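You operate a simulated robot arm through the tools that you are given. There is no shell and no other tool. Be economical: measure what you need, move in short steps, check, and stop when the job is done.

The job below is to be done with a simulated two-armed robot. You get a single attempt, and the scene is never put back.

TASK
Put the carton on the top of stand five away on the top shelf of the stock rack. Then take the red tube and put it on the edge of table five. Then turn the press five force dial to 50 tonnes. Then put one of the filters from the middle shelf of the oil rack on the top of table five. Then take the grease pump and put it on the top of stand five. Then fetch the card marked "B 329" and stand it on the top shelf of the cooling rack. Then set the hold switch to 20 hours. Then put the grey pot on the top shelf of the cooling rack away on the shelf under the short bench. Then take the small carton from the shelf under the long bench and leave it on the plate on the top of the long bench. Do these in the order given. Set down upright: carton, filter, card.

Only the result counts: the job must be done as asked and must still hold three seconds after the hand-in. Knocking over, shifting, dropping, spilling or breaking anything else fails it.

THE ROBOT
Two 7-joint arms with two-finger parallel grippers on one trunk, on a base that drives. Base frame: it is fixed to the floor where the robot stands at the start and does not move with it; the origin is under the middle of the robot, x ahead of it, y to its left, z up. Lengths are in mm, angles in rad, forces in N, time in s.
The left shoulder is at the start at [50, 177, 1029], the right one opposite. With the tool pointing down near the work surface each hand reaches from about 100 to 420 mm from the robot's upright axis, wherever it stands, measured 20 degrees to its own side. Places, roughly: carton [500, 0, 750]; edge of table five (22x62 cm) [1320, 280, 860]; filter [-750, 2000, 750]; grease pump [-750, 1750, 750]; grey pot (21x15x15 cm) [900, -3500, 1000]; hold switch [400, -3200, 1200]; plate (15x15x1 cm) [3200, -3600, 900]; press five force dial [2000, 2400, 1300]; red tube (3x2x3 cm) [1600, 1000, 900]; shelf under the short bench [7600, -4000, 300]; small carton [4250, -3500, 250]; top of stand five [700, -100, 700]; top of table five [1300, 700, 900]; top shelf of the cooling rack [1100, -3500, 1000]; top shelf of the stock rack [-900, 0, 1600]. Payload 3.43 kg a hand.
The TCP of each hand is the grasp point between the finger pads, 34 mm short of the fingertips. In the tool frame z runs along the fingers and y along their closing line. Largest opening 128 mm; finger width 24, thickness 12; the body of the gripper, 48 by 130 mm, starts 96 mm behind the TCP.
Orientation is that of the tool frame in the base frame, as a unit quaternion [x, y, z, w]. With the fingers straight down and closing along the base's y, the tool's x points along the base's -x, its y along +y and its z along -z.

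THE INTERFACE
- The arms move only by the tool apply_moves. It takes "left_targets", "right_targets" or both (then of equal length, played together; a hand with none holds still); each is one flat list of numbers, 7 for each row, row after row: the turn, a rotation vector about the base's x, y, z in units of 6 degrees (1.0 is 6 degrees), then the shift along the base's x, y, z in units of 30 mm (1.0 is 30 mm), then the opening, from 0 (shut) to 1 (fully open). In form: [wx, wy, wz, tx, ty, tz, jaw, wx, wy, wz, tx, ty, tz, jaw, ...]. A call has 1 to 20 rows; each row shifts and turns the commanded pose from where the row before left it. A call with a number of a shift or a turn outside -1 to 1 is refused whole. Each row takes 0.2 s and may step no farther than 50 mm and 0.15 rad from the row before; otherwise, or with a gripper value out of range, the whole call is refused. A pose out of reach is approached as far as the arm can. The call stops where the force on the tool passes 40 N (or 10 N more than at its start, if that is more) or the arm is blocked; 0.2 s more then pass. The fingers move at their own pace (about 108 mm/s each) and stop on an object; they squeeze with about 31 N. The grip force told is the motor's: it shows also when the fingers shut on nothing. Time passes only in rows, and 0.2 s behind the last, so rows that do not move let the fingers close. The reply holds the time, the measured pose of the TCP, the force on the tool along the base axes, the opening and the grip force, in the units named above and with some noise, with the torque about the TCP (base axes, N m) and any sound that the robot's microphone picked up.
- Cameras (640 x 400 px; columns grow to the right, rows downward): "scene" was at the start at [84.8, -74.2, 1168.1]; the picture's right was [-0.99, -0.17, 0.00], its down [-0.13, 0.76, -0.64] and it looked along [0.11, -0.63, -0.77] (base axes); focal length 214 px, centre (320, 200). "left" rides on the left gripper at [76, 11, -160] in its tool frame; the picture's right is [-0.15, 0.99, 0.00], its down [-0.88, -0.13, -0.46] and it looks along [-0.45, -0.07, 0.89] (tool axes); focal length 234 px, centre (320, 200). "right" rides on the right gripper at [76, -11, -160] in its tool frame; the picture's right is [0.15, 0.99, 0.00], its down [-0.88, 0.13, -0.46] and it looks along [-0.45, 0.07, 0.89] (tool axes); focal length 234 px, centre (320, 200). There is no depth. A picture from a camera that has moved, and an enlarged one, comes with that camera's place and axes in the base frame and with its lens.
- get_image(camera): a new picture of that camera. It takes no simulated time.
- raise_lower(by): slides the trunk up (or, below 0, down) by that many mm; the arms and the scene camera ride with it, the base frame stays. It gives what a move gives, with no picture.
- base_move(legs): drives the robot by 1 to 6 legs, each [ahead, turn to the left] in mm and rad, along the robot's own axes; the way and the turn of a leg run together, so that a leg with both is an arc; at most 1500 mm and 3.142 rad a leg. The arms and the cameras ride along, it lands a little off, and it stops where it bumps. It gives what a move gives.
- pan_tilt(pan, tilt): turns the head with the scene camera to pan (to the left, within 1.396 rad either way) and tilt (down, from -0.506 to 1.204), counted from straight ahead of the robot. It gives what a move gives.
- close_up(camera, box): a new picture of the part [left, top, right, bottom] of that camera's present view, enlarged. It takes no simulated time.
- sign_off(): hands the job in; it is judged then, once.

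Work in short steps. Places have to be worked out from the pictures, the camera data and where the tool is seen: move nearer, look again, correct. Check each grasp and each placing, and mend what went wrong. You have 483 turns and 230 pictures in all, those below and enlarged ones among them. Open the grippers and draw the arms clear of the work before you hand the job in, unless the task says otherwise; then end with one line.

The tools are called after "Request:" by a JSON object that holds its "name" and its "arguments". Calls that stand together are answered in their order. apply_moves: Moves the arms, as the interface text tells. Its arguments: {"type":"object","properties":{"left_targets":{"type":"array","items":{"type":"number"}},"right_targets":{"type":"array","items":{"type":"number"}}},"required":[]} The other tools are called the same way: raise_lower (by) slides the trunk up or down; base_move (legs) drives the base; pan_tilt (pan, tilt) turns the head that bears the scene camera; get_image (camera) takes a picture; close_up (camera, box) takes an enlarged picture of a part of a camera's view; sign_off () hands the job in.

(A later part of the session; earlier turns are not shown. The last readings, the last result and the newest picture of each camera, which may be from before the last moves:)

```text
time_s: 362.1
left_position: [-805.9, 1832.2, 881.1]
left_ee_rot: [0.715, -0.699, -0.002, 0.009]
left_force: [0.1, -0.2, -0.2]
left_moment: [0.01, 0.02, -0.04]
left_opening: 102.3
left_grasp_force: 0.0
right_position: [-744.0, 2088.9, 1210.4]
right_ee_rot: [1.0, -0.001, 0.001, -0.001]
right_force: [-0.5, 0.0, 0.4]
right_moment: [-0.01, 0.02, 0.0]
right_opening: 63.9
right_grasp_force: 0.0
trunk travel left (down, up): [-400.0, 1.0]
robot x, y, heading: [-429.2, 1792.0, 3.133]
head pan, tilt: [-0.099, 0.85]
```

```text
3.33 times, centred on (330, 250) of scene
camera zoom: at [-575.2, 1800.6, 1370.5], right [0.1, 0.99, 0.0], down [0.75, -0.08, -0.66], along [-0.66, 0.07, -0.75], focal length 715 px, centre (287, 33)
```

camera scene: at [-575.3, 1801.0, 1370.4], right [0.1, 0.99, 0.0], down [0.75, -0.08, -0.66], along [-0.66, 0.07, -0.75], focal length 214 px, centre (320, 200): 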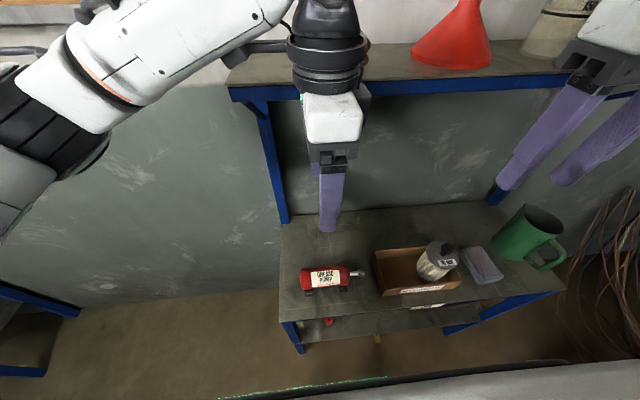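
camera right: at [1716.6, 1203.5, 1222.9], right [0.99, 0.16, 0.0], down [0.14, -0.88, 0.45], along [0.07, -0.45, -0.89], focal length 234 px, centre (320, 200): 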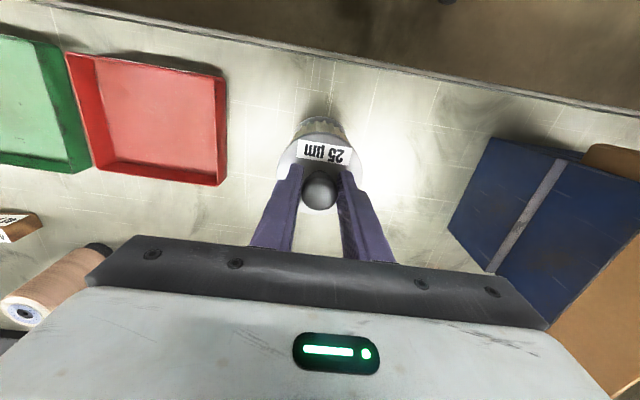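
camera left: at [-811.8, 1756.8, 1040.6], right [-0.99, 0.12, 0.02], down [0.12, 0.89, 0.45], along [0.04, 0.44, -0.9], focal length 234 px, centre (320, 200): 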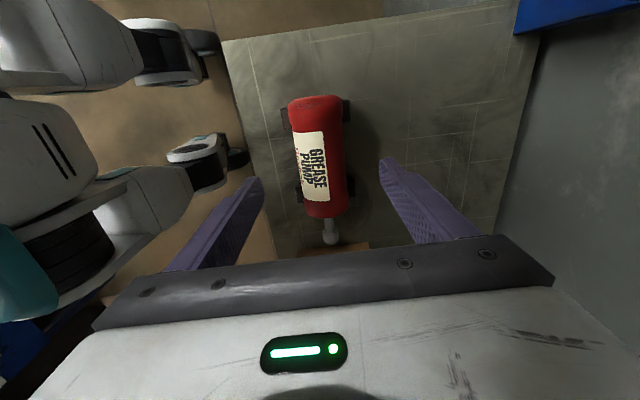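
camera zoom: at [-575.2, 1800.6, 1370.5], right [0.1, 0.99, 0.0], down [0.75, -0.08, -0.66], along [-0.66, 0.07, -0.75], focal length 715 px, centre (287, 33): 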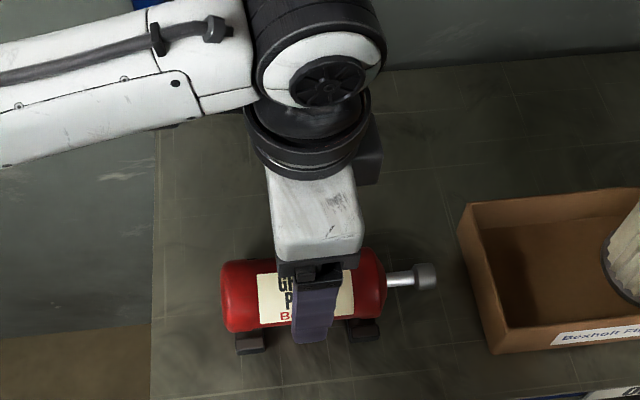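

Well aligned between the feet. I descend 100 mm and close.

Request:
{"name": "apply_moves", "arguments": {"left_targets": [0, 0, 0, 0, -0.1, -0.85, 0.8, 0, 0, 0, 0, 0, -0.85, 0.8, 0, 0, 0, 0, 0, -0.85, 0.8, 0, 0, 0, 0, 0, -0.75, 0.8, 0, 0, 0, 0, 0, 0, 0, 0, 0, 0, 0, 0, 0, 0, 0, 0, 0, 0, 0, 0, 0, 0, 0, 0, 0, 0, 0, 0]}}

Request:
{"name": "close_up", "arguments": {"camera": "scene", "box": [260, 190, 400, 310]}}

```text
time_s: 363.9
left_position: [-805.3, 1829.3, 782.3]
left_ee_rot: [0.715, -0.699, -0.003, 0.009]
left_force: [-0.1, 0.4, 0.2]
left_moment: [-0.02, 0.01, -0.04]
left_opening: 55.9
left_grasp_force: 31.2
right_position: [-746.1, 2088.2, 1210.3]
right_ee_rot: [1.0, -0.001, 0.002, 0.0]
right_force: [-0.2, 0.3, -0.3]
right_moment: [-0.03, 0.03, 0.02]
right_opening: 63.9
right_grasp_force: 0.0
trunk travel left (down, up): [-400.0, 1.0]
robot x, y, heading: [-430.8, 1791.3, 3.132]
head pan, tilt: [-0.099, 0.85]
```

```text
3.33 times, centred on (330, 250) of scene
camera zoom: at [-575.3, 1800.6, 1370.4], right [0.1, 0.99, 0.0], down [0.75, -0.08, -0.66], along [-0.66, 0.07, -0.75], focal length 715 px, centre (287, 33)
```

zoom: 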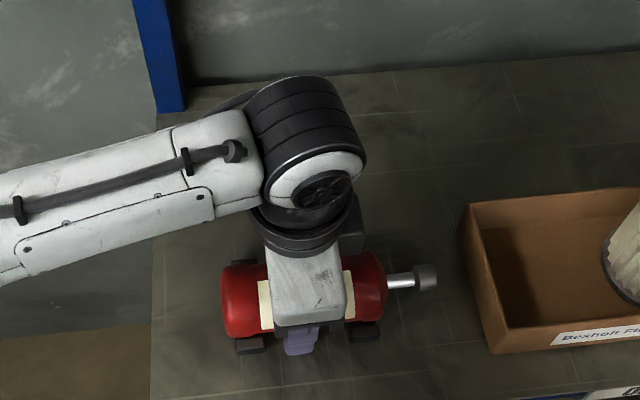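

Gripped at 56 mm. I lift in stages and check the load.

Request:
{"name": "apply_moves", "arguments": {"left_targets": [0, 0, 0, 0, 0, 0.4, 0, 0, 0, 0, 0, 0, 0.8, 0, 0, 0, 0, 0, 0, 0.9, 0, 0, 0, 0, 0, 0, 0.9, 0, 0, 0, 0, 0, 0, 0.9, 0, 0, 0, 0, 0, 0, 0.9, 0, 0, 0, 0, 0, 0, 0.9, 0, 0, 0, 0, 0, 0, 0.9, 0, 0, 0, 0, 0, 0, 0.9, 0, 0, 0, 0, 0, 0, 0.9, 0, 0, 0, 0, 0, 0, 0.9, 0, 0, 0, 0, 0, 0, 0.9, 0]}}

Request:
{"name": "get_image", "arguments": {"camera": "left"}}

```text
time_s: 366.5
left_position: [-803.4, 1830.2, 1089.6]
left_ee_rot: [0.715, -0.699, -0.003, 0.01]
left_force: [-0.5, -0.5, -4.6]
left_moment: [-0.07, 0.04, 0.0]
left_opening: 56.0
left_grasp_force: 30.5
right_position: [-745.5, 2089.8, 1210.0]
right_ee_rot: [1.0, -0.002, 0.001, 0.0]
right_force: [-0.1, 0.9, 0.1]
right_moment: [0.02, 0.0, -0.03]
right_opening: 63.9
right_grasp_force: 0.0
trunk travel left (down, up): [-400.0, 1.0]
robot x, y, heading: [-428.1, 1790.9, 3.137]
head pan, tilt: [-0.099, 0.85]
```

```text
117 pictures are left
camera left: at [-809.8, 1755.4, 1249.8], right [-0.99, 0.12, 0.02], down [0.12, 0.89, 0.45], along [0.04, 0.44, -0.9], focal length 234 px, centre (320, 200)
```

left: 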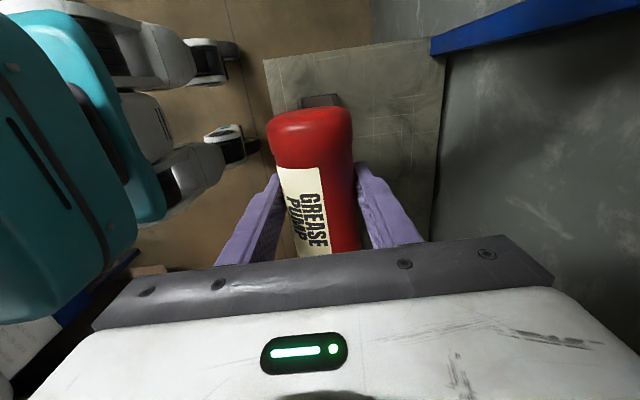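

Held (4.6 N). I back out, turn left to face −y, and check pose.

Request:
{"name": "base_move", "arguments": {"legs": [[-230, -0.6], [-230, 0.6], [0, 1.571]]}}

```text
time_s: 374.0
left_position: [-34.6, 1277.4, 1088.6]
left_ee_rot: [1.0, 0.009, 0.004, 0.008]
left_force: [-0.2, 0.9, -3.8]
left_moment: [-0.02, -0.07, -0.03]
left_opening: 56.1
left_grasp_force: 31.4
right_position: [-292.6, 1336.4, 1210.8]
right_ee_rot: [0.71, 0.704, 0.001, -0.001]
right_force: [1.0, 0.7, -1.0]
right_moment: [-0.02, -0.03, -0.03]
right_opening: 63.8
right_grasp_force: 0.2
trunk travel left (down, up): [-400.0, 1.0]
robot x, y, heading: [6.0, 1652.7, -1.582]
head pan, tilt: [-0.099, 0.85]
```

I drive 1700 mm along −y, then turn left to face the stand.

Request:
{"name": "base_move", "arguments": {"legs": [[1500, 0], [200, 0], [0, 1.582]]}}

Request:
{"name": "pan_tilt", "arguments": {"pan": 0, "tilt": 0.7}}

Request:
{"name": "get_image", "arguments": {"camera": "scene"}}

```text
time_s: 386.4
left_position: [364.1, -79.7, 1090.1]
left_ee_rot: [0.701, 0.713, 0.01, 0.003]
left_force: [-0.6, -0.3, -4.5]
left_moment: [0.05, 0.0, -0.03]
left_opening: 55.7
left_grasp_force: 30.9
right_position: [304.4, -337.1, 1211.8]
right_ee_rot: [0.004, 1.0, -0.001, -0.001]
right_force: [-0.6, -0.1, 0.1]
right_moment: [0.0, 0.0, 0.0]
right_opening: 63.9
right_grasp_force: 0.0
trunk travel left (down, up): [-400.0, 1.0]
robot x, y, heading: [-12.4, -39.2, -0.006]
head pan, tilt: [-0.099, 0.85]
```

```text
time_s: 387.1
left_position: [363.6, -79.8, 1088.5]
left_ee_rot: [0.701, 0.713, 0.009, 0.003]
left_force: [0.5, 0.6, -4.2]
left_moment: [0.05, -0.01, -0.04]
left_opening: 56.1
left_grasp_force: 30.8
right_position: [302.9, -336.6, 1211.0]
right_ee_rot: [0.004, 1.0, 0.001, -0.001]
right_force: [-0.6, 0.3, -0.4]
right_moment: [0.01, 0.03, 0.02]
right_opening: 64.0
right_grasp_force: 0.0
trunk travel left (down, up): [-400.0, 1.0]
robot x, y, heading: [-12.3, -38.7, -0.016]
head pan, tilt: [0.0, 0.7]
```

```text
116 pictures are left
camera scene: at [146.8, -37.7, 1382.6], right [-0.01, -1.0, 0.0], down [-0.64, 0.01, -0.76], along [0.76, -0.01, -0.64], focal length 214 px, centre (320, 200)
```

scene: 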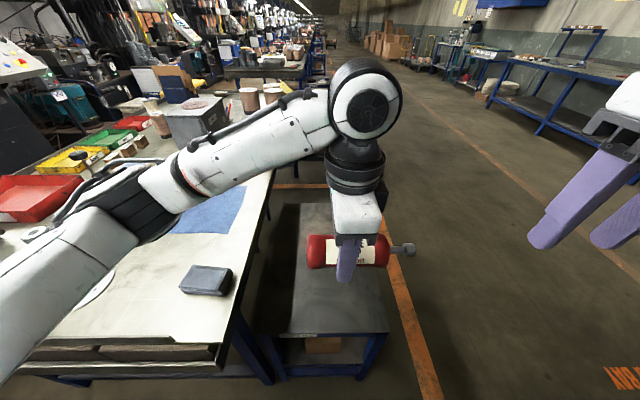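

I drive 130 mm ahead and lower the pump to z≈795 above the stand.

Request:
{"name": "base_move", "arguments": {"legs": [[130, 0]]}}

Request:
{"name": "apply_moves", "arguments": {"left_targets": [0, 0, 0, 0, 0.4, -0.98, 0, 0, 0, 0, 0, 0.4, -0.98, 0, 0, 0, 0, 0, 0, -0.98, 0, 0, 0, 0, 0, 0, -0.98, 0, 0, 0, 0, 0, 0, -0.98, 0, 0, 0, 0, 0, 0, -0.98, 0, 0, 0, 0, 0, 0, -0.98, 0, 0, 0, 0, 0, 0, -0.98, 0, 0, 0, 0, 0, 0, -0.98, 0, 0, 0, 0, 0, 0, -0.98, 0]}}

Request:
{"name": "get_image", "arguments": {"camera": "scene"}}

```text
time_s: 388.5
left_position: [476.6, -78.9, 1089.3]
left_ee_rot: [0.7, 0.714, 0.01, 0.004]
left_force: [-1.3, -0.7, -4.1]
left_moment: [0.04, -0.02, 0.01]
left_opening: 56.0
left_grasp_force: 30.9
right_position: [415.5, -337.6, 1209.8]
right_ee_rot: [0.004, 1.0, 0.0, -0.001]
right_force: [0.0, -0.2, -0.6]
right_moment: [0.01, -0.05, -0.02]
right_opening: 64.3
right_grasp_force: 0.0
trunk travel left (down, up): [-400.0, 1.0]
robot x, y, heading: [100.1, -37.6, -0.007]
head pan, tilt: [0.0, 0.7]
stopped in leg 1: the robot was blocked; the commanded pose is now the measured one
```

```text
time_s: 390.7
left_position: [476.1, -56.0, 795.4]
left_ee_rot: [0.7, 0.714, 0.009, 0.003]
left_force: [-0.1, 0.2, -3.8]
left_moment: [0.04, -0.01, 0.02]
left_opening: 56.2
left_grasp_force: 31.1
right_position: [417.5, -338.7, 1210.8]
right_ee_rot: [0.004, 1.0, 0.0, -0.001]
right_force: [-0.3, 0.0, 0.1]
right_moment: [-0.01, 0.01, 0.03]
right_opening: 64.1
right_grasp_force: 0.1
trunk travel left (down, up): [-400.0, 1.0]
robot x, y, heading: [102.3, -37.3, -0.006]
head pan, tilt: [0.0, 0.7]
```

```text
115 pictures are left
camera scene: at [259.2, -38.5, 1382.7], right [-0.01, -1.0, 0.0], down [-0.64, 0.01, -0.76], along [0.76, -0.01, -0.64], focal length 214 px, centre (320, 200)
```

scene: 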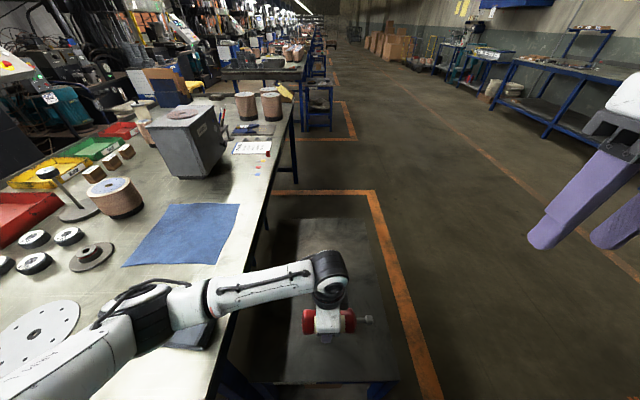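

The base stopped 15 mm short at a light bump; the pump is over the stand. I lower gently toward contact.

Request:
{"name": "apply_moves", "arguments": {"left_targets": [0, 0, 0, 0, 0, -0.3, 0, 0, 0, 0, 0, 0, -0.3, 0, 0, 0, 0, 0, 0, -0.2, 0, 0, 0, 0, 0, 0, -0.1, 0, 0, 0, 0, 0, 0, -0.1, 0, 0, 0, 0, 0, 0, 0, 0]}}

Request:
{"name": "close_up", "arguments": {"camera": "scene", "box": [250, 270, 430, 400]}}

```text
time_s: 392.1
left_position: [477.9, -55.3, 765.4]
left_ee_rot: [0.7, 0.714, 0.01, 0.003]
left_force: [-1.0, 0.3, -4.7]
left_moment: [0.05, -0.03, 0.01]
left_opening: 55.9
left_grasp_force: 31.1
right_position: [417.9, -338.2, 1210.3]
right_ee_rot: [0.005, 1.0, 0.001, 0.0]
right_force: [-0.1, 0.7, -0.1]
right_moment: [-0.01, 0.02, 0.02]
right_opening: 64.3
right_grasp_force: 0.1
trunk travel left (down, up): [-400.0, 1.0]
robot x, y, heading: [104.4, -39.2, -0.007]
head pan, tilt: [0.0, 0.7]
```

```text
3.08 times, centred on (340, 335) of scene
camera zoom: at [259.1, -38.6, 1382.7], right [-0.01, -1.0, 0.0], down [-0.64, 0.01, -0.76], along [0.76, -0.01, -0.64], focal length 660 px, centre (258, -215)
```

zoom: 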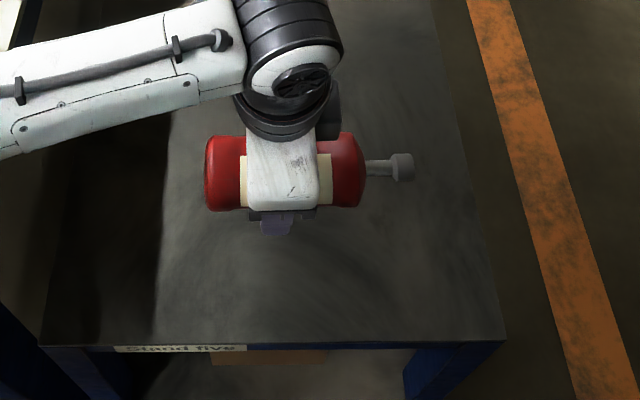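

Request:
{"name": "apply_moves", "arguments": {"left_targets": [0, 0, 0, 0, 0, -0.1, 0, 0, 0, 0, 0, 0, -0.1, 0, 0, 0, 0, 0, 0, -0.1, 0, 0, 0, 0, 0, 0, 0, 0]}}

```text
time_s: 393.1
left_position: [478.6, -54.5, 756.7]
left_ee_rot: [0.7, 0.714, 0.01, 0.004]
left_force: [0.1, -0.4, -4.8]
left_moment: [0.09, 0.0, -0.03]
left_opening: 55.6
left_grasp_force: 30.8
right_position: [416.2, -337.6, 1210.0]
right_ee_rot: [0.004, 1.0, 0.001, 0.0]
right_force: [0.1, -0.4, -0.6]
right_moment: [0.03, 0.0, 0.02]
right_opening: 64.0
right_grasp_force: 0.0
trunk travel left (down, up): [-400.0, 1.0]
robot x, y, heading: [100.5, -38.5, -0.009]
head pan, tilt: [0.0, 0.7]
```

No contact yet; I keep lowering in 3 mm steps.

Request:
{"name": "apply_moves", "arguments": {"left_targets": [0, 0, 0, 0, 0, -0.1, 0, 0, 0, 0, 0, 0, -0.1, 0, 0, 0, 0, 0, 0, -0.1, 0, 0, 0, 0, 0, 0, 0, 0]}}

```text
time_s: 394.1
left_position: [478.2, -55.0, 747.2]
left_ee_rot: [0.699, 0.715, 0.01, 0.003]
left_force: [-0.3, -0.4, -3.8]
left_moment: [0.08, 0.04, 0.0]
left_opening: 56.0
left_grasp_force: 30.7
right_position: [417.1, -338.3, 1210.5]
right_ee_rot: [0.004, 1.0, 0.001, -0.001]
right_force: [1.0, 0.5, -0.3]
right_moment: [0.0, 0.02, -0.03]
right_opening: 64.2
right_grasp_force: 0.0
trunk travel left (down, up): [-400.0, 1.0]
robot x, y, heading: [102.3, -39.0, -0.004]
head pan, tilt: [0.0, 0.7]
```

Request:
{"name": "apply_moves", "arguments": {"left_targets": [0, 0, 0, 0, 0, -0.1, 0, 0, 0, 0, 0, 0, -0.1, 0, 0, 0, 0, 0, 0, 0, 0]}}

Request:
{"name": "close_up", "arguments": {"camera": "scene", "box": [250, 270, 430, 400]}}

```text
time_s: 394.9
left_position: [477.4, -55.5, 741.1]
left_ee_rot: [0.7, 0.714, 0.01, 0.003]
left_force: [-0.1, 0.1, -4.4]
left_moment: [0.07, 0.03, -0.03]
left_opening: 56.0
left_grasp_force: 31.3
right_position: [418.1, -336.8, 1210.5]
right_ee_rot: [0.004, 1.0, 0.001, -0.002]
right_force: [0.7, 0.4, -0.4]
right_moment: [0.0, -0.03, -0.03]
right_opening: 64.2
right_grasp_force: 0.0
trunk travel left (down, up): [-400.0, 1.0]
robot x, y, heading: [102.7, -37.0, -0.01]
head pan, tilt: [0.0, 0.7]
```

```text
3.08 times, centred on (340, 335) of scene
camera zoom: at [259.1, -38.6, 1382.6], right [-0.01, -1.0, 0.0], down [-0.64, 0.01, -0.76], along [0.76, -0.01, -0.64], focal length 660 px, centre (258, -215)
```

zoom: 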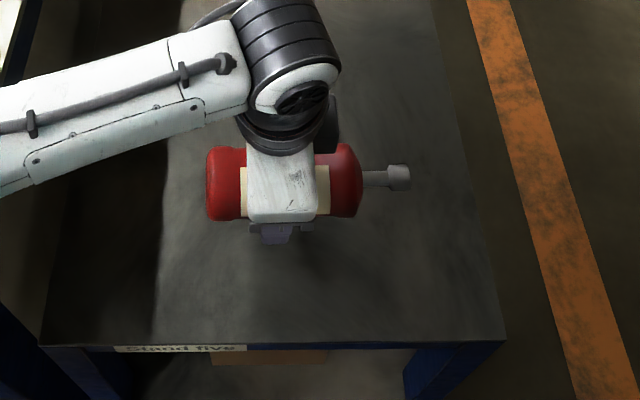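

Request:
{"name": "apply_moves", "arguments": {"left_targets": [0, 0, 0, 0, 0, -0.1, 0, 0, 0, 0, 0, 0, -0.1, 0, 0, 0, 0, 0, 0, 0, 0]}}

```text
time_s: 395.7
left_position: [478.1, -54.4, 735.0]
left_ee_rot: [0.699, 0.715, 0.01, 0.004]
left_force: [0.0, -0.1, -4.1]
left_moment: [0.05, 0.03, 0.01]
left_opening: 55.7
left_grasp_force: 31.0
right_position: [415.9, -336.6, 1210.1]
right_ee_rot: [0.004, 1.0, 0.001, -0.002]
right_force: [-1.3, 0.5, 0.2]
right_moment: [0.01, 0.02, -0.02]
right_opening: 64.2
right_grasp_force: 0.1
trunk travel left (down, up): [-400.0, 1.0]
robot x, y, heading: [101.1, -36.4, -0.013]
head pan, tilt: [0.0, 0.7]
```

Request:
{"name": "apply_moves", "arguments": {"left_targets": [0, 0, 0, 0, 0, -0.1, 0, 0, 0, 0, 0, 0, -0.1, 0, 0, 0, 0, 0, 0, 0, 0]}}

Request:
{"name": "get_image", "arguments": {"camera": "right"}}

```text
time_s: 396.5
left_position: [477.5, -55.8, 729.8]
left_ee_rot: [0.7, 0.714, 0.009, 0.003]
left_force: [-0.2, -0.1, -4.0]
left_moment: [0.06, 0.0, -0.02]
left_opening: 56.3
left_grasp_force: 30.8
right_position: [417.7, -338.0, 1209.2]
right_ee_rot: [0.004, 1.0, 0.0, -0.001]
right_force: [0.3, 0.1, 0.0]
right_moment: [0.0, 0.03, 0.03]
right_opening: 64.1
right_grasp_force: 0.1
trunk travel left (down, up): [-400.0, 1.0]
robot x, y, heading: [103.1, -36.4, -0.006]
head pan, tilt: [0.0, 0.7]
```

```text
112 pictures are left
camera right: at [342.6, -348.7, 1370.2], right [-0.14, 0.99, 0.0], down [0.88, 0.12, 0.45], along [0.45, 0.06, -0.89], focal length 234 px, centre (320, 200)
```

right: 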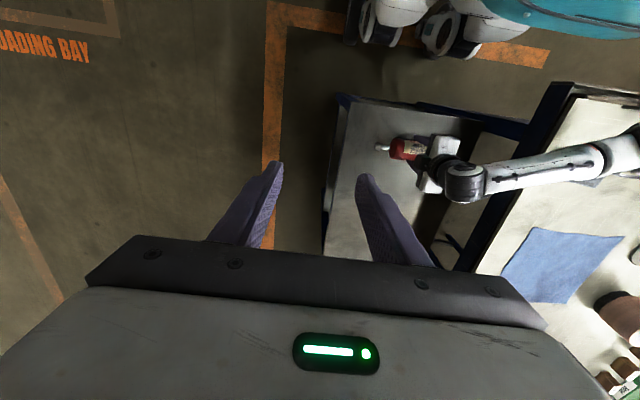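

Request:
{"name": "apply_moves", "arguments": {"left_targets": [0, 0, 0, 0, 0, -0.1, 0, 0, 0, 0, 0, 0, -0.1, 0, 0, 0, 0, 0, 0, 0, 0]}}

```text
time_s: 397.3
left_position: [477.9, -55.5, 722.4]
left_ee_rot: [0.699, 0.715, 0.01, 0.003]
left_force: [-0.4, -0.6, -3.8]
left_moment: [0.08, -0.04, -0.04]
left_opening: 56.4
left_grasp_force: 31.5
right_position: [416.3, -337.6, 1210.3]
right_ee_rot: [0.004, 1.0, 0.0, -0.002]
right_force: [0.0, 0.0, -0.7]
right_moment: [0.01, -0.02, 0.0]
right_opening: 63.8
right_grasp_force: 0.1
trunk travel left (down, up): [-400.0, 1.0]
robot x, y, heading: [101.2, -36.0, -0.005]
head pan, tilt: [0.0, 0.7]
```

The stand is likely near z 670, so contact is close. Continuing carefully.

Request:
{"name": "apply_moves", "arguments": {"left_targets": [0, 0, 0, 0, 0, -0.1, 0, 0, 0, 0, 0, 0, -0.1, 0, 0, 0, 0, 0, 0, 0, 0]}}

```text
time_s: 398.1
left_position: [476.3, -57.2, 716.7]
left_ee_rot: [0.699, 0.715, 0.009, 0.003]
left_force: [-0.5, -0.3, -4.9]
left_moment: [0.06, 0.02, 0.01]
left_opening: 56.5
left_grasp_force: 31.0
right_position: [417.2, -337.0, 1210.7]
right_ee_rot: [0.005, 1.0, 0.001, -0.002]
right_force: [-0.2, 0.5, -0.9]
right_moment: [-0.01, 0.03, 0.02]
right_opening: 63.8
right_grasp_force: 0.1
trunk travel left (down, up): [-400.0, 1.0]
robot x, y, heading: [97.9, -41.5, -0.011]
head pan, tilt: [0.0, 0.7]
```

Request:
{"name": "apply_moves", "arguments": {"left_targets": [0, 0, 0, 0, 0, -0.1, 0, 0, 0, 0, 0, 0, -0.1, 0, 0, 0, 0, 0, 0, 0, 0]}}

Request:
{"name": "close_up", "arguments": {"camera": "right", "box": [330, 90, 490, 210]}}

```text
time_s: 398.9
left_position: [477.8, -54.9, 711.4]
left_ee_rot: [0.699, 0.715, 0.009, 0.003]
left_force: [-0.7, 0.2, -3.9]
left_moment: [0.06, -0.01, 0.01]
left_opening: 56.3
left_grasp_force: 31.6
right_position: [418.0, -337.4, 1210.2]
right_ee_rot: [0.005, 1.0, 0.001, -0.001]
right_force: [-0.3, -0.2, 0.5]
right_moment: [0.0, -0.02, -0.01]
right_opening: 63.8
right_grasp_force: 0.0
trunk travel left (down, up): [-400.0, 1.0]
robot x, y, heading: [100.0, -38.8, -0.009]
head pan, tilt: [0.0, 0.7]
```

```text
3.33 times, centred on (410, 150) of right
camera zoom: at [342.6, -348.6, 1370.3], right [-0.14, 0.99, 0.0], down [0.88, 0.12, 0.45], along [0.45, 0.06, -0.89], focal length 781 px, centre (20, 367)
```

zoom: 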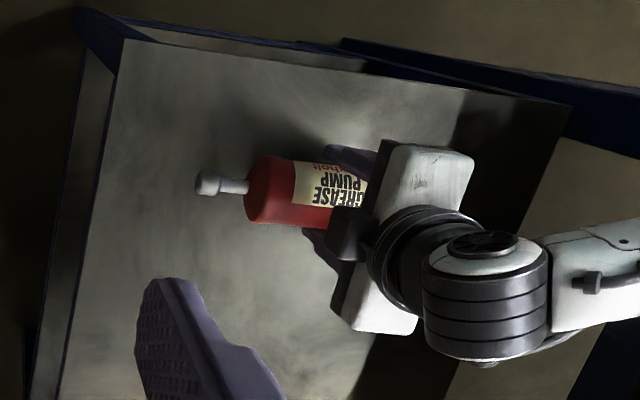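

Triangulating the stand's corner gives z≈645, so about 8 mm or more remain. Continuing.

Request:
{"name": "apply_moves", "arguments": {"left_targets": [0, 0, 0, 0, 0, -0.1, 0, 0, 0, 0, 0, 0, -0.1, 0, 0, 0, 0, 0, 0, 0, 0]}}

```text
time_s: 399.7
left_position: [478.1, -55.5, 705.1]
left_ee_rot: [0.699, 0.715, 0.008, 0.003]
left_force: [0.6, 0.3, -4.3]
left_moment: [0.1, -0.01, -0.02]
left_opening: 56.0
left_grasp_force: 30.7
right_position: [417.6, -337.3, 1210.2]
right_ee_rot: [0.005, 1.0, 0.001, -0.001]
right_force: [0.8, 1.0, -0.3]
right_moment: [-0.02, -0.02, -0.04]
right_opening: 64.0
right_grasp_force: 0.1
trunk travel left (down, up): [-400.0, 1.0]
robot x, y, heading: [102.1, -37.6, -0.008]
head pan, tilt: [0.0, 0.7]
```

Request:
{"name": "apply_moves", "arguments": {"left_targets": [0, 0, 0, 0, 0, -0.1, 0, 0, 0, 0, 0, 0, -0.1, 0, 0, 0, 0, 0, 0, 0, 0]}}

```text
time_s: 400.5
left_position: [476.7, -55.2, 697.5]
left_ee_rot: [0.699, 0.715, 0.009, 0.003]
left_force: [0.6, -0.2, -3.9]
left_moment: [0.06, 0.01, 0.02]
left_opening: 56.2
left_grasp_force: 31.3
right_position: [416.6, -337.2, 1210.9]
right_ee_rot: [0.005, 1.0, 0.001, -0.001]
right_force: [-0.4, -0.6, -0.9]
right_moment: [0.01, 0.03, -0.02]
right_opening: 64.3
right_grasp_force: 0.0
trunk travel left (down, up): [-400.0, 1.0]
robot x, y, heading: [105.2, -38.9, -0.004]
head pan, tilt: [0.0, 0.7]
```

I check the forearm's clearance over the table before going lower.

Request:
{"name": "get_image", "arguments": {"camera": "scene"}}

Request:
{"name": "get_image", "arguments": {"camera": "right"}}

```text
110 pictures are left
camera scene: at [259.1, -38.6, 1382.7], right [-0.01, -1.0, 0.0], down [-0.64, 0.01, -0.76], along [0.76, -0.01, -0.64], focal length 214 px, centre (320, 200)
```

scene: 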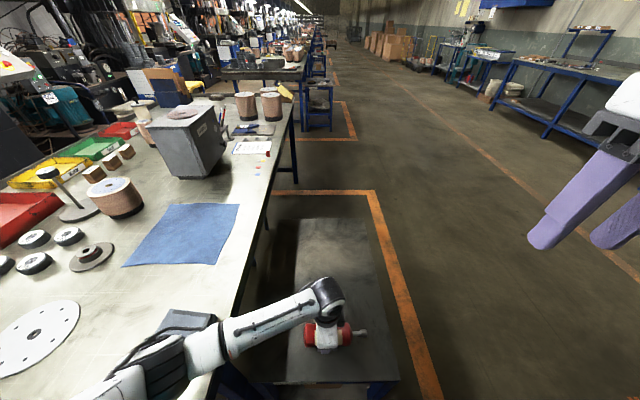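

```text
109 pictures are left
camera right: at [342.6, -348.6, 1370.3], right [-0.14, 0.99, 0.0], down [0.88, 0.12, 0.45], along [0.45, 0.06, -0.89], focal length 234 px, centre (320, 200)
```

right: 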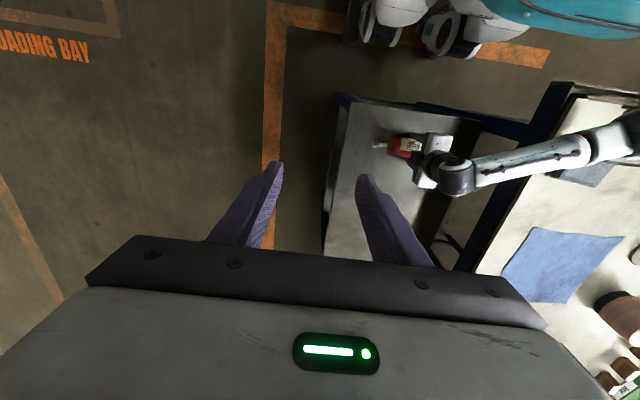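

About 5–10 mm should remain. I continue and watch for pose errors.

Request:
{"name": "apply_moves", "arguments": {"left_targets": [0, 0, 0, 0, 0, -0.1, 0, 0, 0, 0, 0, 0, -0.1, 0, 0, 0, 0, 0, 0, 0, 0]}}

Request:
{"name": "close_up", "arguments": {"camera": "scene", "box": [60, 280, 260, 400]}}

```text
time_s: 401.3
left_position: [476.7, -55.8, 694.4]
left_ee_rot: [0.7, 0.714, 0.009, 0.003]
left_force: [-2.2, 6.2, 15.1]
left_moment: [0.04, 0.8, -0.29]
left_opening: 56.0
left_grasp_force: 30.8
right_position: [416.0, -337.1, 1210.9]
right_ee_rot: [0.004, 1.0, -0.001, -0.001]
right_force: [0.3, 0.4, -0.2]
right_moment: [0.0, -0.01, -0.02]
right_opening: 63.7
right_grasp_force: 0.1
trunk travel left (down, up): [-400.0, 1.0]
robot x, y, heading: [101.4, -39.7, -0.013]
head pan, tilt: [0.0, 0.7]
```

```text
3.20 times, centred on (160, 340) of scene
camera zoom: at [257.8, -38.0, 1383.2], right [-0.01, -1.0, 0.0], down [-0.64, 0.01, -0.77], along [0.77, -0.01, -0.64], focal length 686 px, centre (832, -248)
```

zoom: 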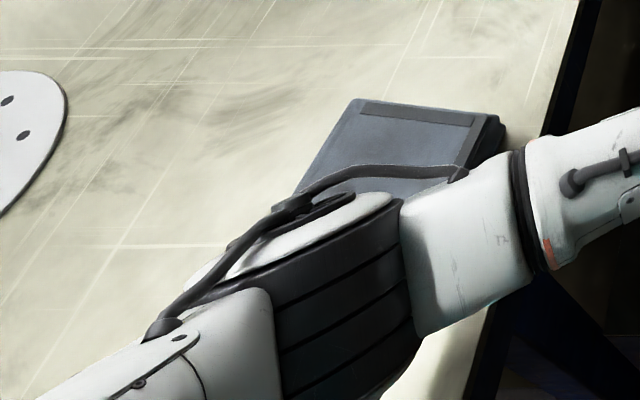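

Contact at z 694 (15 N up). I relieve 1 mm, open wide, and rise.

Request:
{"name": "apply_moves", "arguments": {"left_targets": [0, 0, 0, 0, 0, 0.04, 0, 0, 0, 0, 0, 0, 0, 0.5, 0, 0, 0, 0, 0, 0, 0.7, 0, 0, 0, 0, 0, 0, 0.75, 0, 0, 0, 0, 0, 0.5, 0.75, 0, 0, 0, 0, 0, 0.9, 0.75, 0, 0, 0, 0, 0, 0.9, 0.75, 0, 0, 0, 0, 0, 0.9, 0.75, 0, 0, 0, 0, 0, 0.9, 0.75, 0, 0, 0, 0, 0, 0.9, 0.75, 0, 0, 0, 0, 0, 0.9, 0.75, 0, 0, 0, 0, 0, 0.9, 0.75, 0, 0, 0, 0, 0, 0.9, 0.75, 0, 0, 0, 0, 0, 0.9, 0.75]}}

Request:
{"name": "get_image", "arguments": {"camera": "scene"}}

```text
time_s: 404.3
left_position: [479.6, -54.9, 953.1]
left_ee_rot: [0.7, 0.714, 0.01, 0.004]
left_force: [0.6, -0.1, -0.2]
left_moment: [0.01, 0.0, 0.01]
left_opening: 96.1
left_grasp_force: 0.0
right_position: [417.1, -336.7, 1210.6]
right_ee_rot: [0.004, 1.0, 0.0, -0.001]
right_force: [-0.9, 0.0, 0.5]
right_moment: [0.01, 0.04, 0.0]
right_opening: 64.0
right_grasp_force: 0.1
trunk travel left (down, up): [-400.0, 1.0]
robot x, y, heading: [99.6, -38.3, -0.012]
head pan, tilt: [0.0, 0.7]
```

```text
107 pictures are left
camera scene: at [258.8, -38.6, 1382.7], right [-0.01, -1.0, 0.0], down [-0.64, 0.01, -0.77], along [0.76, -0.01, -0.64], focal length 214 px, centre (320, 200)
```

scene: 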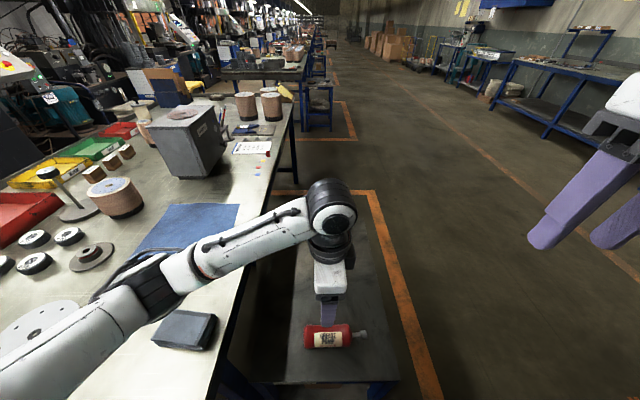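

The pump sits on the stand. Next the card: I raise the left hand, back off, turn right to face −y, and drive toward the cooling rack.

Request:
{"name": "apply_moves", "arguments": {"left_targets": [0, 0, 0, -0.3, 0, 0.9, 0.75, 0, 0, 0, -0.3, 0, 0.9, 0.75, 0, 0, 0, -0.3, 0, 0.9, 0.75, 0, 0, 0, -0.3, 0, 0.9, 0.75, 0, 0, 0, -0.3, 0, 0.9, 0.75, 0, 0, 0, -0.3, 0, 0.9, 0.75, 0, 0, 0, -0.3, 0, 0.9, 0.75, 0, 0, 0, -0.3, 0, 0.9, 0.75]}}

Request:
{"name": "base_move", "arguments": {"legs": [[-110, 0], [0, -1.2], [1500, 0]]}}

Request:
{"name": "pan_tilt", "arguments": {"pan": -0.35, "tilt": 0.2}}

Request:
{"name": "get_image", "arguments": {"camera": "scene"}}

```text
time_s: 406.1
left_position: [403.7, -54.1, 1168.6]
left_ee_rot: [0.699, 0.715, 0.009, 0.003]
left_force: [0.8, -0.2, 0.1]
left_moment: [-0.02, 0.0, 0.03]
left_opening: 96.1
left_grasp_force: 0.2
right_position: [417.4, -338.3, 1210.2]
right_ee_rot: [0.004, 1.0, 0.001, -0.002]
right_force: [0.2, 0.1, -0.4]
right_moment: [0.02, -0.01, 0.04]
right_opening: 64.0
right_grasp_force: 0.0
trunk travel left (down, up): [-400.0, 1.0]
robot x, y, heading: [104.0, -38.4, -0.01]
head pan, tilt: [0.0, 0.7]
```

```text
time_s: 417.3
left_position: [625.9, -1729.3, 1168.7]
left_ee_rot: [0.98, 0.199, 0.006, 0.009]
left_force: [-0.6, -0.9, 0.1]
left_moment: [0.0, -0.01, -0.02]
left_opening: 96.0
left_grasp_force: 0.1
right_position: [367.7, -1843.9, 1210.9]
right_ee_rot: [0.565, 0.825, 0.001, -0.001]
right_force: [-0.7, 0.2, -0.5]
right_moment: [0.02, -0.04, -0.01]
right_opening: 64.1
right_grasp_force: 0.1
trunk travel left (down, up): [-400.0, 1.0]
robot x, y, heading: [530.8, -1442.0, -1.207]
head pan, tilt: [0.0, 0.7]
```

```text
time_s: 418.2
left_position: [627.6, -1727.7, 1168.4]
left_ee_rot: [0.98, 0.199, 0.006, 0.009]
left_force: [0.1, -0.1, 0.0]
left_moment: [0.02, -0.02, -0.01]
left_opening: 96.1
left_grasp_force: 0.0
right_position: [367.5, -1843.8, 1211.1]
right_ee_rot: [0.565, 0.825, 0.001, 0.0]
right_force: [0.3, 0.9, 0.0]
right_moment: [0.0, 0.01, -0.03]
right_opening: 63.9
right_grasp_force: 0.1
trunk travel left (down, up): [-400.0, 1.0]
robot x, y, heading: [535.2, -1442.5, -1.203]
head pan, tilt: [-0.351, 0.201]
```

```text
106 pictures are left
camera scene: at [558.7, -1598.3, 1428.0], right [-1.0, -0.02, 0.0], down [0.0, 0.2, -0.98], along [0.02, -0.98, -0.2], focal length 214 px, centre (320, 200)
```

scene: 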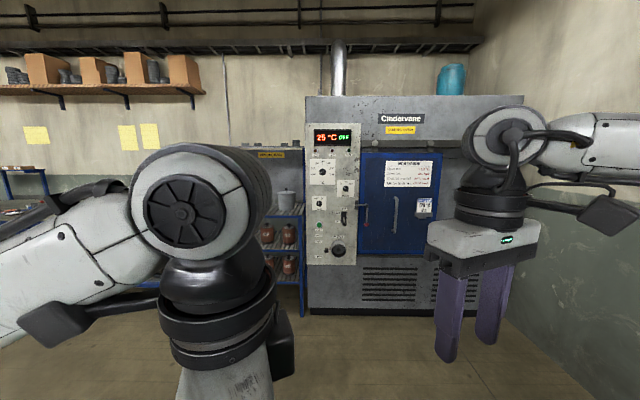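

I zoom on the oven panel and cooling rack and look left toward the bench.

Request:
{"name": "close_up", "arguments": {"camera": "scene", "box": [240, 110, 448, 270]}}

Request:
{"name": "pan_tilt", "arguments": {"pan": 0.25, "tilt": 0.2}}

Request:
{"name": "get_image", "arguments": {"camera": "scene"}}

```text
2.50 times, centred on (344, 190) of scene
camera zoom: at [558.7, -1598.3, 1428.0], right [-1.0, -0.02, 0.0], down [0.0, 0.2, -0.98], along [0.02, -0.98, -0.2], focal length 536 px, centre (260, 225)
```

zoom: 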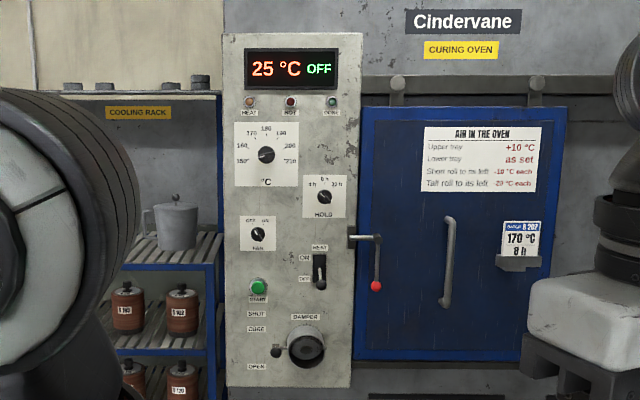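

```text
time_s: 419.2
left_position: [626.6, -1729.5, 1167.8]
left_ee_rot: [0.98, 0.199, 0.006, 0.008]
left_force: [-0.1, -0.2, -0.1]
left_moment: [-0.01, -0.01, 0.01]
left_opening: 96.1
left_grasp_force: 0.1
right_position: [366.8, -1844.1, 1211.4]
right_ee_rot: [0.565, 0.825, 0.002, -0.001]
right_force: [-0.1, -1.2, -0.2]
right_moment: [0.01, 0.04, -0.03]
right_opening: 64.3
right_grasp_force: 0.0
trunk travel left (down, up): [-400.0, 1.0]
robot x, y, heading: [531.5, -1443.3, -1.199]
head pan, tilt: [0.25, 0.201]
```

```text
104 pictures are left
camera scene: at [610.9, -1581.0, 1428.1], right [-0.82, -0.58, 0.0], down [-0.12, 0.16, -0.98], along [0.57, -0.8, -0.2], focal length 214 px, centre (320, 200)
```

scene: 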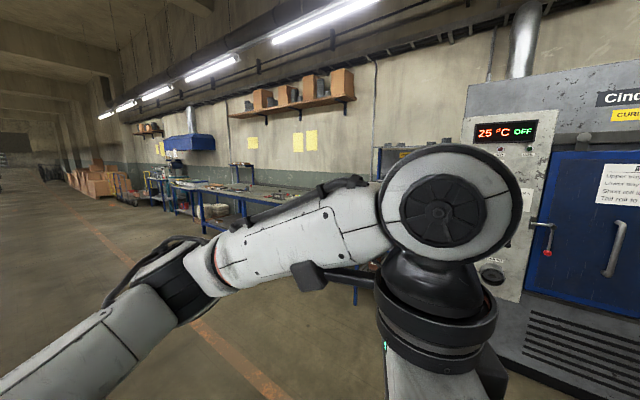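

The left wrist blocks the view. I move the left hand outward and lower.

Request:
{"name": "apply_moves", "arguments": {"left_targets": [0, 0, 0, 0.88, 0.55, -0.4, 0.75, 0, 0, 0, 0.88, 0.55, -0.4, 0.75, 0, 0, 0, 0.88, 0.55, -0.4, 0.75, 0, 0, 0, 0.88, 0.55, -0.4, 0.75, 0, 0, 0, 0.88, 0.55, -0.4, 0.75, 0, 0, 0, 0.88, 0.55, -0.4, 0.75, 0, 0, 0, 0.88, 0.55, -0.4, 0.75, 0, 0, 0, 0.88, 0.55, -0.4, 0.75]}}

Request:
{"name": "base_move", "arguments": {"legs": [[700, 0]]}}

Request:
{"name": "pan_tilt", "arguments": {"pan": -0.1, "tilt": 0.3}}

Request:
{"name": "get_image", "arguments": {"camera": "scene"}}

```text
time_s: 421.0
left_position: [842.0, -1604.4, 1074.2]
left_ee_rot: [0.98, 0.197, 0.006, 0.007]
left_force: [0.0, -0.6, 0.8]
left_moment: [0.03, 0.03, 0.0]
left_opening: 96.2
left_grasp_force: 0.1
left hand out of reach, approached as far as the arm can: row 8
right_position: [368.2, -1844.4, 1210.5]
right_ee_rot: [0.565, 0.825, 0.0, -0.001]
right_force: [-0.1, 0.2, -0.5]
right_moment: [0.02, 0.06, -0.01]
right_opening: 63.9
right_grasp_force: 0.0
trunk travel left (down, up): [-400.0, 1.0]
robot x, y, heading: [526.9, -1440.6, -1.203]
head pan, tilt: [0.25, 0.201]
```

```text
time_s: 424.9
left_position: [1096.7, -2257.3, 1075.2]
left_ee_rot: [0.98, 0.2, 0.006, 0.006]
left_force: [0.0, -0.2, -0.6]
left_moment: [0.02, 0.01, 0.01]
left_opening: 96.0
left_grasp_force: 0.1
right_position: [624.4, -2499.8, 1211.3]
right_ee_rot: [0.564, 0.826, 0.001, 0.0]
right_force: [0.2, -0.1, 1.4]
right_moment: [0.01, -0.01, -0.02]
right_opening: 64.0
right_grasp_force: 0.0
trunk travel left (down, up): [-400.0, 1.0]
robot x, y, heading: [779.7, -2093.1, -1.194]
head pan, tilt: [0.25, 0.201]
```

```text
time_s: 425.7
left_position: [1096.8, -2258.5, 1074.9]
left_ee_rot: [0.98, 0.201, 0.006, 0.008]
left_force: [-0.6, -0.4, 0.0]
left_moment: [0.0, 0.03, 0.01]
left_opening: 96.3
left_grasp_force: 0.1
right_position: [623.6, -2498.7, 1210.3]
right_ee_rot: [0.564, 0.826, 0.0, 0.0]
right_force: [-0.3, -0.6, 0.1]
right_moment: [0.02, -0.02, -0.02]
right_opening: 63.9
right_grasp_force: 0.1
trunk travel left (down, up): [-400.0, 1.0]
robot x, y, heading: [785.4, -2096.4, -1.201]
head pan, tilt: [-0.099, 0.3]
```

```text
103 pictures are left
camera scene: at [836.6, -2248.7, 1418.8], right [-0.96, -0.27, 0.0], down [-0.08, 0.28, -0.96], along [0.26, -0.92, -0.3], focal length 214 px, centre (320, 200)
```

scene: 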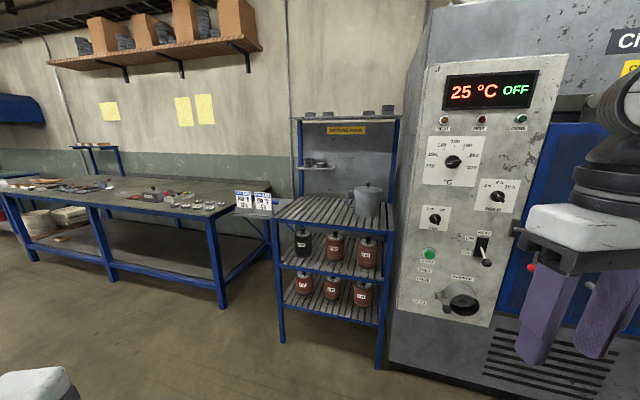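

Cards are visible on the bench's end by the cooling rack. I zoom on these and the rack and the HOLD switch.

Request:
{"name": "close_up", "arguments": {"camera": "scene", "box": [220, 110, 412, 230]}}

Request:
{"name": "close_up", "arguments": {"camera": "scene", "box": [400, 50, 560, 250]}}

```text
3.33 times, centred on (316, 170) of scene
camera zoom: at [836.6, -2248.7, 1418.8], right [-0.96, -0.27, 0.0], down [-0.08, 0.28, -0.96], along [0.26, -0.92, -0.3], focal length 715 px, centre (333, 300)
```

zoom: 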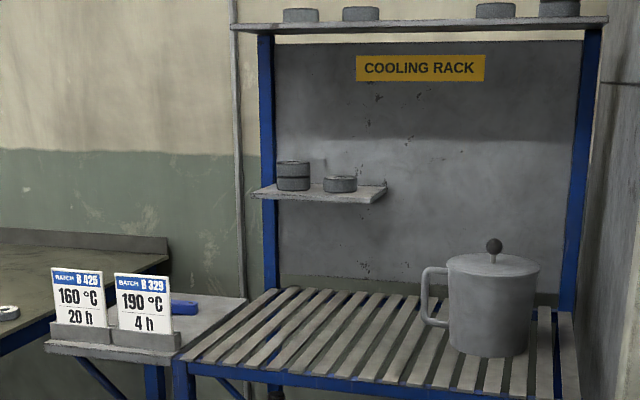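

```text
2.00 times, centred on (480, 150) of scene
camera zoom: at [836.6, -2248.7, 1418.8], right [-0.96, -0.27, 0.0], down [-0.08, 0.28, -0.96], along [0.26, -0.92, -0.3], focal length 429 px, centre (0, 300)
```

zoom: 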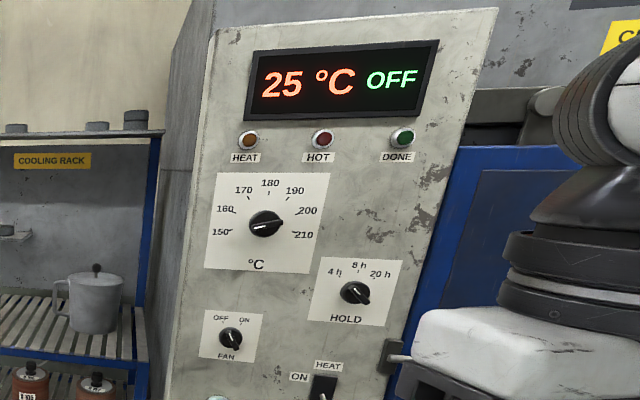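

The card B 329 (190 °C, 4 h) stands in a holder on the little shelf left of the rack, about [1446, −3266]. I drive up in front of it.

Request:
{"name": "base_move", "arguments": {"legs": [[0, 0.38], [800, 0], [0, -0.75]]}}

Request:
{"name": "pan_tilt", "arguments": {"pan": 0, "tilt": 0.5}}

Request:
{"name": "get_image", "arguments": {"camera": "scene"}}

```text
time_s: 433.1
left_position: [1557.1, -2943.7, 1073.9]
left_ee_rot: [1.0, 0.019, 0.006, 0.007]
left_force: [-0.1, 0.7, -0.4]
left_moment: [0.0, 0.02, -0.01]
left_opening: 96.0
left_grasp_force: 0.0
right_position: [1029.8, -2999.4, 1210.7]
right_ee_rot: [0.704, 0.71, 0.001, 0.0]
right_force: [0.4, 0.2, 0.2]
right_moment: [0.03, 0.01, -0.02]
right_opening: 64.0
right_grasp_force: 0.1
trunk travel left (down, up): [-400.0, 1.0]
robot x, y, heading: [1323.2, -2683.2, -1.564]
head pan, tilt: [-0.099, 0.3]
```

```text
time_s: 433.8
left_position: [1557.6, -2944.1, 1073.5]
left_ee_rot: [1.0, 0.019, 0.005, 0.008]
left_force: [0.1, 0.8, -0.5]
left_moment: [0.02, 0.04, -0.01]
left_opening: 96.1
left_grasp_force: 0.2
right_position: [1028.9, -2998.8, 1210.0]
right_ee_rot: [0.704, 0.71, 0.001, -0.001]
right_force: [0.5, -0.5, 0.1]
right_moment: [0.0, -0.01, -0.02]
right_opening: 64.2
right_grasp_force: 0.0
trunk travel left (down, up): [-400.0, 1.0]
robot x, y, heading: [1327.3, -2680.3, -1.563]
head pan, tilt: [0.0, 0.499]
```

```text
100 pictures are left
camera scene: at [1326.8, -2839.3, 1400.5], right [-1.0, -0.01, 0.0], down [0.0, 0.48, -0.88], along [0.01, -0.88, -0.48], focal length 214 px, centre (320, 200)
```

scene: 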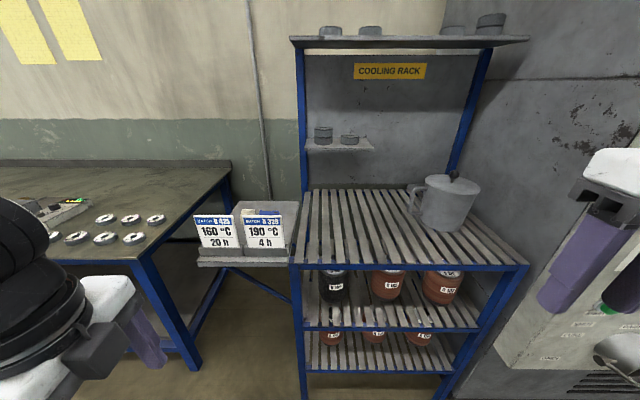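

Request:
{"name": "close_up", "arguments": {"camera": "scene", "box": [180, 180, 340, 280]}}

Request:
{"name": "get_image", "arguments": {"camera": "left"}}

```text
4.00 times, centred on (260, 230) of scene
camera zoom: at [1326.8, -2839.3, 1400.5], right [-1.0, -0.01, 0.0], down [0.0, 0.48, -0.88], along [0.01, -0.88, -0.48], focal length 858 px, centre (560, 80)
```

zoom: 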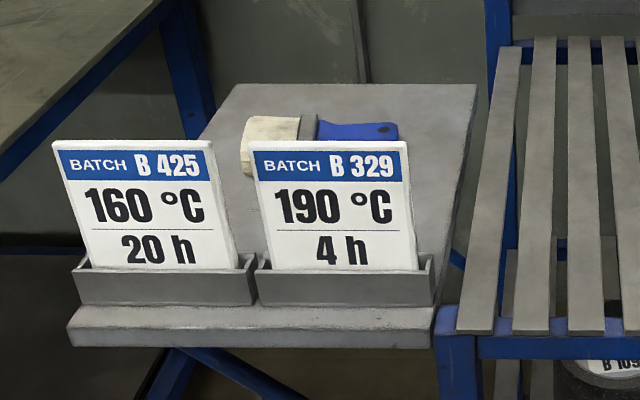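

```text
98 pictures are left
camera left: at [1632.8, -2950.5, 1234.6], right [-0.11, -0.99, 0.01], down [-0.89, 0.1, 0.45], along [-0.44, 0.04, -0.9], focal length 234 px, centre (320, 200)
```

left: 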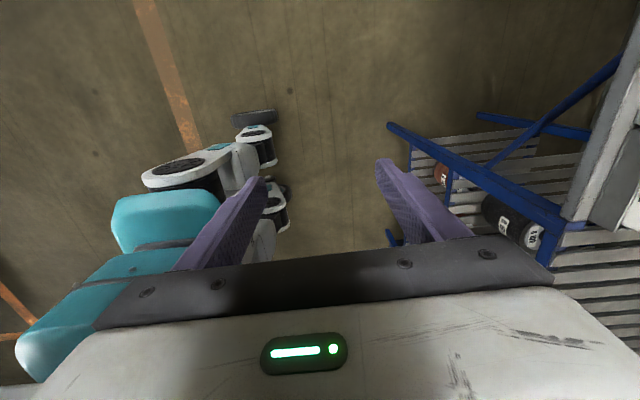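

I triangulate the card's top centre at [1483, −3311, 1092], leaning back in a trough. I advance 200 mm and bring the left hand above it.

Request:
{"name": "apply_moves", "arguments": {"left_targets": [0, 0, 0, -0.3, -0.2, 0.9, 0.5, 0, 0, 0, -0.3, -0.2, 0.9, 0.5, 0, 0, 0, -0.3, -0.2, 0.9, 0.5, 0, 0, 0, -0.3, -0.2, 0.9, 0.5, 0, 0, 0, -0.3, -0.2, 0.9, 0.5, 0, 0, 0, -0.3, -0.2, 0.9, 0.5]}}

Request:
{"name": "base_move", "arguments": {"legs": [[200, 0]]}}

Request:
{"name": "apply_moves", "arguments": {"left_targets": [0, 0, 0, -0.1, -0.6, 0, 0.5, 0, 0, 0, -0.1, -0.6, 0, 0.5, 0, 0, 0, -0.1, -0.6, 0, 0.5, 0, 0, 0, -0.1, -0.6, 0, 0.5, 0, 0, 0, -0.1, -0.6, 0, 0.5, 0, 0, 0, -0.1, -0.6, 0, 0.5]}}

Request:
{"name": "get_image", "arguments": {"camera": "left"}}

Request:
{"name": "get_image", "arguments": {"camera": "scene"}}

```text
time_s: 435.2
left_position: [1503.6, -2978.3, 1234.7]
left_ee_rot: [1.0, 0.02, 0.006, 0.008]
left_force: [-1.2, -0.2, 0.0]
left_moment: [-0.02, 0.0, 0.0]
left_opening: 63.9
left_grasp_force: 0.0
right_position: [1029.7, -2999.1, 1211.0]
right_ee_rot: [0.705, 0.71, 0.001, 0.001]
right_force: [-0.1, 0.5, -0.3]
right_moment: [0.02, -0.05, -0.01]
right_opening: 64.2
right_grasp_force: 0.1
trunk travel left (down, up): [-400.0, 1.0]
robot x, y, heading: [1323.2, -2677.6, -1.562]
head pan, tilt: [0.0, 0.499]
```

```text
time_s: 436.8
left_position: [1504.8, -3178.9, 1235.9]
left_ee_rot: [1.0, 0.018, 0.004, 0.007]
left_force: [-0.5, -0.2, -0.2]
left_moment: [0.03, 0.01, 0.01]
left_opening: 64.1
left_grasp_force: 0.0
right_position: [1030.1, -3198.9, 1209.8]
right_ee_rot: [0.705, 0.709, 0.001, -0.002]
right_force: [-0.2, 0.0, 0.5]
right_moment: [0.05, 0.01, -0.02]
right_opening: 64.0
right_grasp_force: 0.0
trunk travel left (down, up): [-400.0, 1.0]
robot x, y, heading: [1328.4, -2876.5, -1.562]
head pan, tilt: [0.0, 0.499]
```

```text
time_s: 438.2
left_position: [1486.4, -3284.4, 1236.6]
left_ee_rot: [1.0, 0.019, 0.006, 0.008]
left_force: [-0.2, 0.1, 0.6]
left_moment: [0.03, 0.02, -0.01]
left_opening: 64.0
left_grasp_force: 0.0
right_position: [1029.1, -3198.1, 1210.5]
right_ee_rot: [0.705, 0.71, 0.001, 0.0]
right_force: [-0.5, 0.7, 0.6]
right_moment: [-0.02, 0.01, 0.0]
right_opening: 64.1
right_grasp_force: 0.0
trunk travel left (down, up): [-400.0, 1.0]
robot x, y, heading: [1326.0, -2882.0, -1.567]
head pan, tilt: [0.0, 0.499]
```

```text
97 pictures are left
camera left: at [1562.5, -3292.6, 1395.7], right [-0.11, -0.99, 0.01], down [-0.89, 0.1, 0.45], along [-0.44, 0.04, -0.9], focal length 234 px, centre (320, 200)
```

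left: 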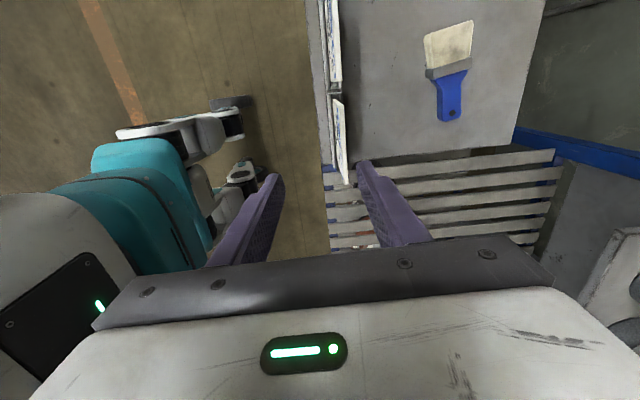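

```text
96 pictures are left
camera scene: at [1327.8, -3038.3, 1400.4], right [-1.0, -0.01, 0.0], down [0.0, 0.48, -0.88], along [0.01, -0.88, -0.48], focal length 214 px, centre (320, 200)
```

scene: 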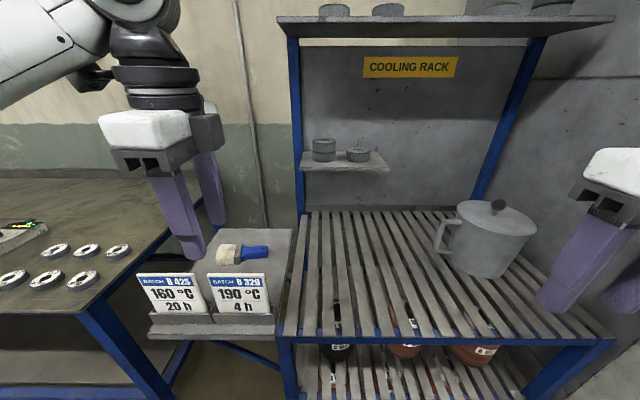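

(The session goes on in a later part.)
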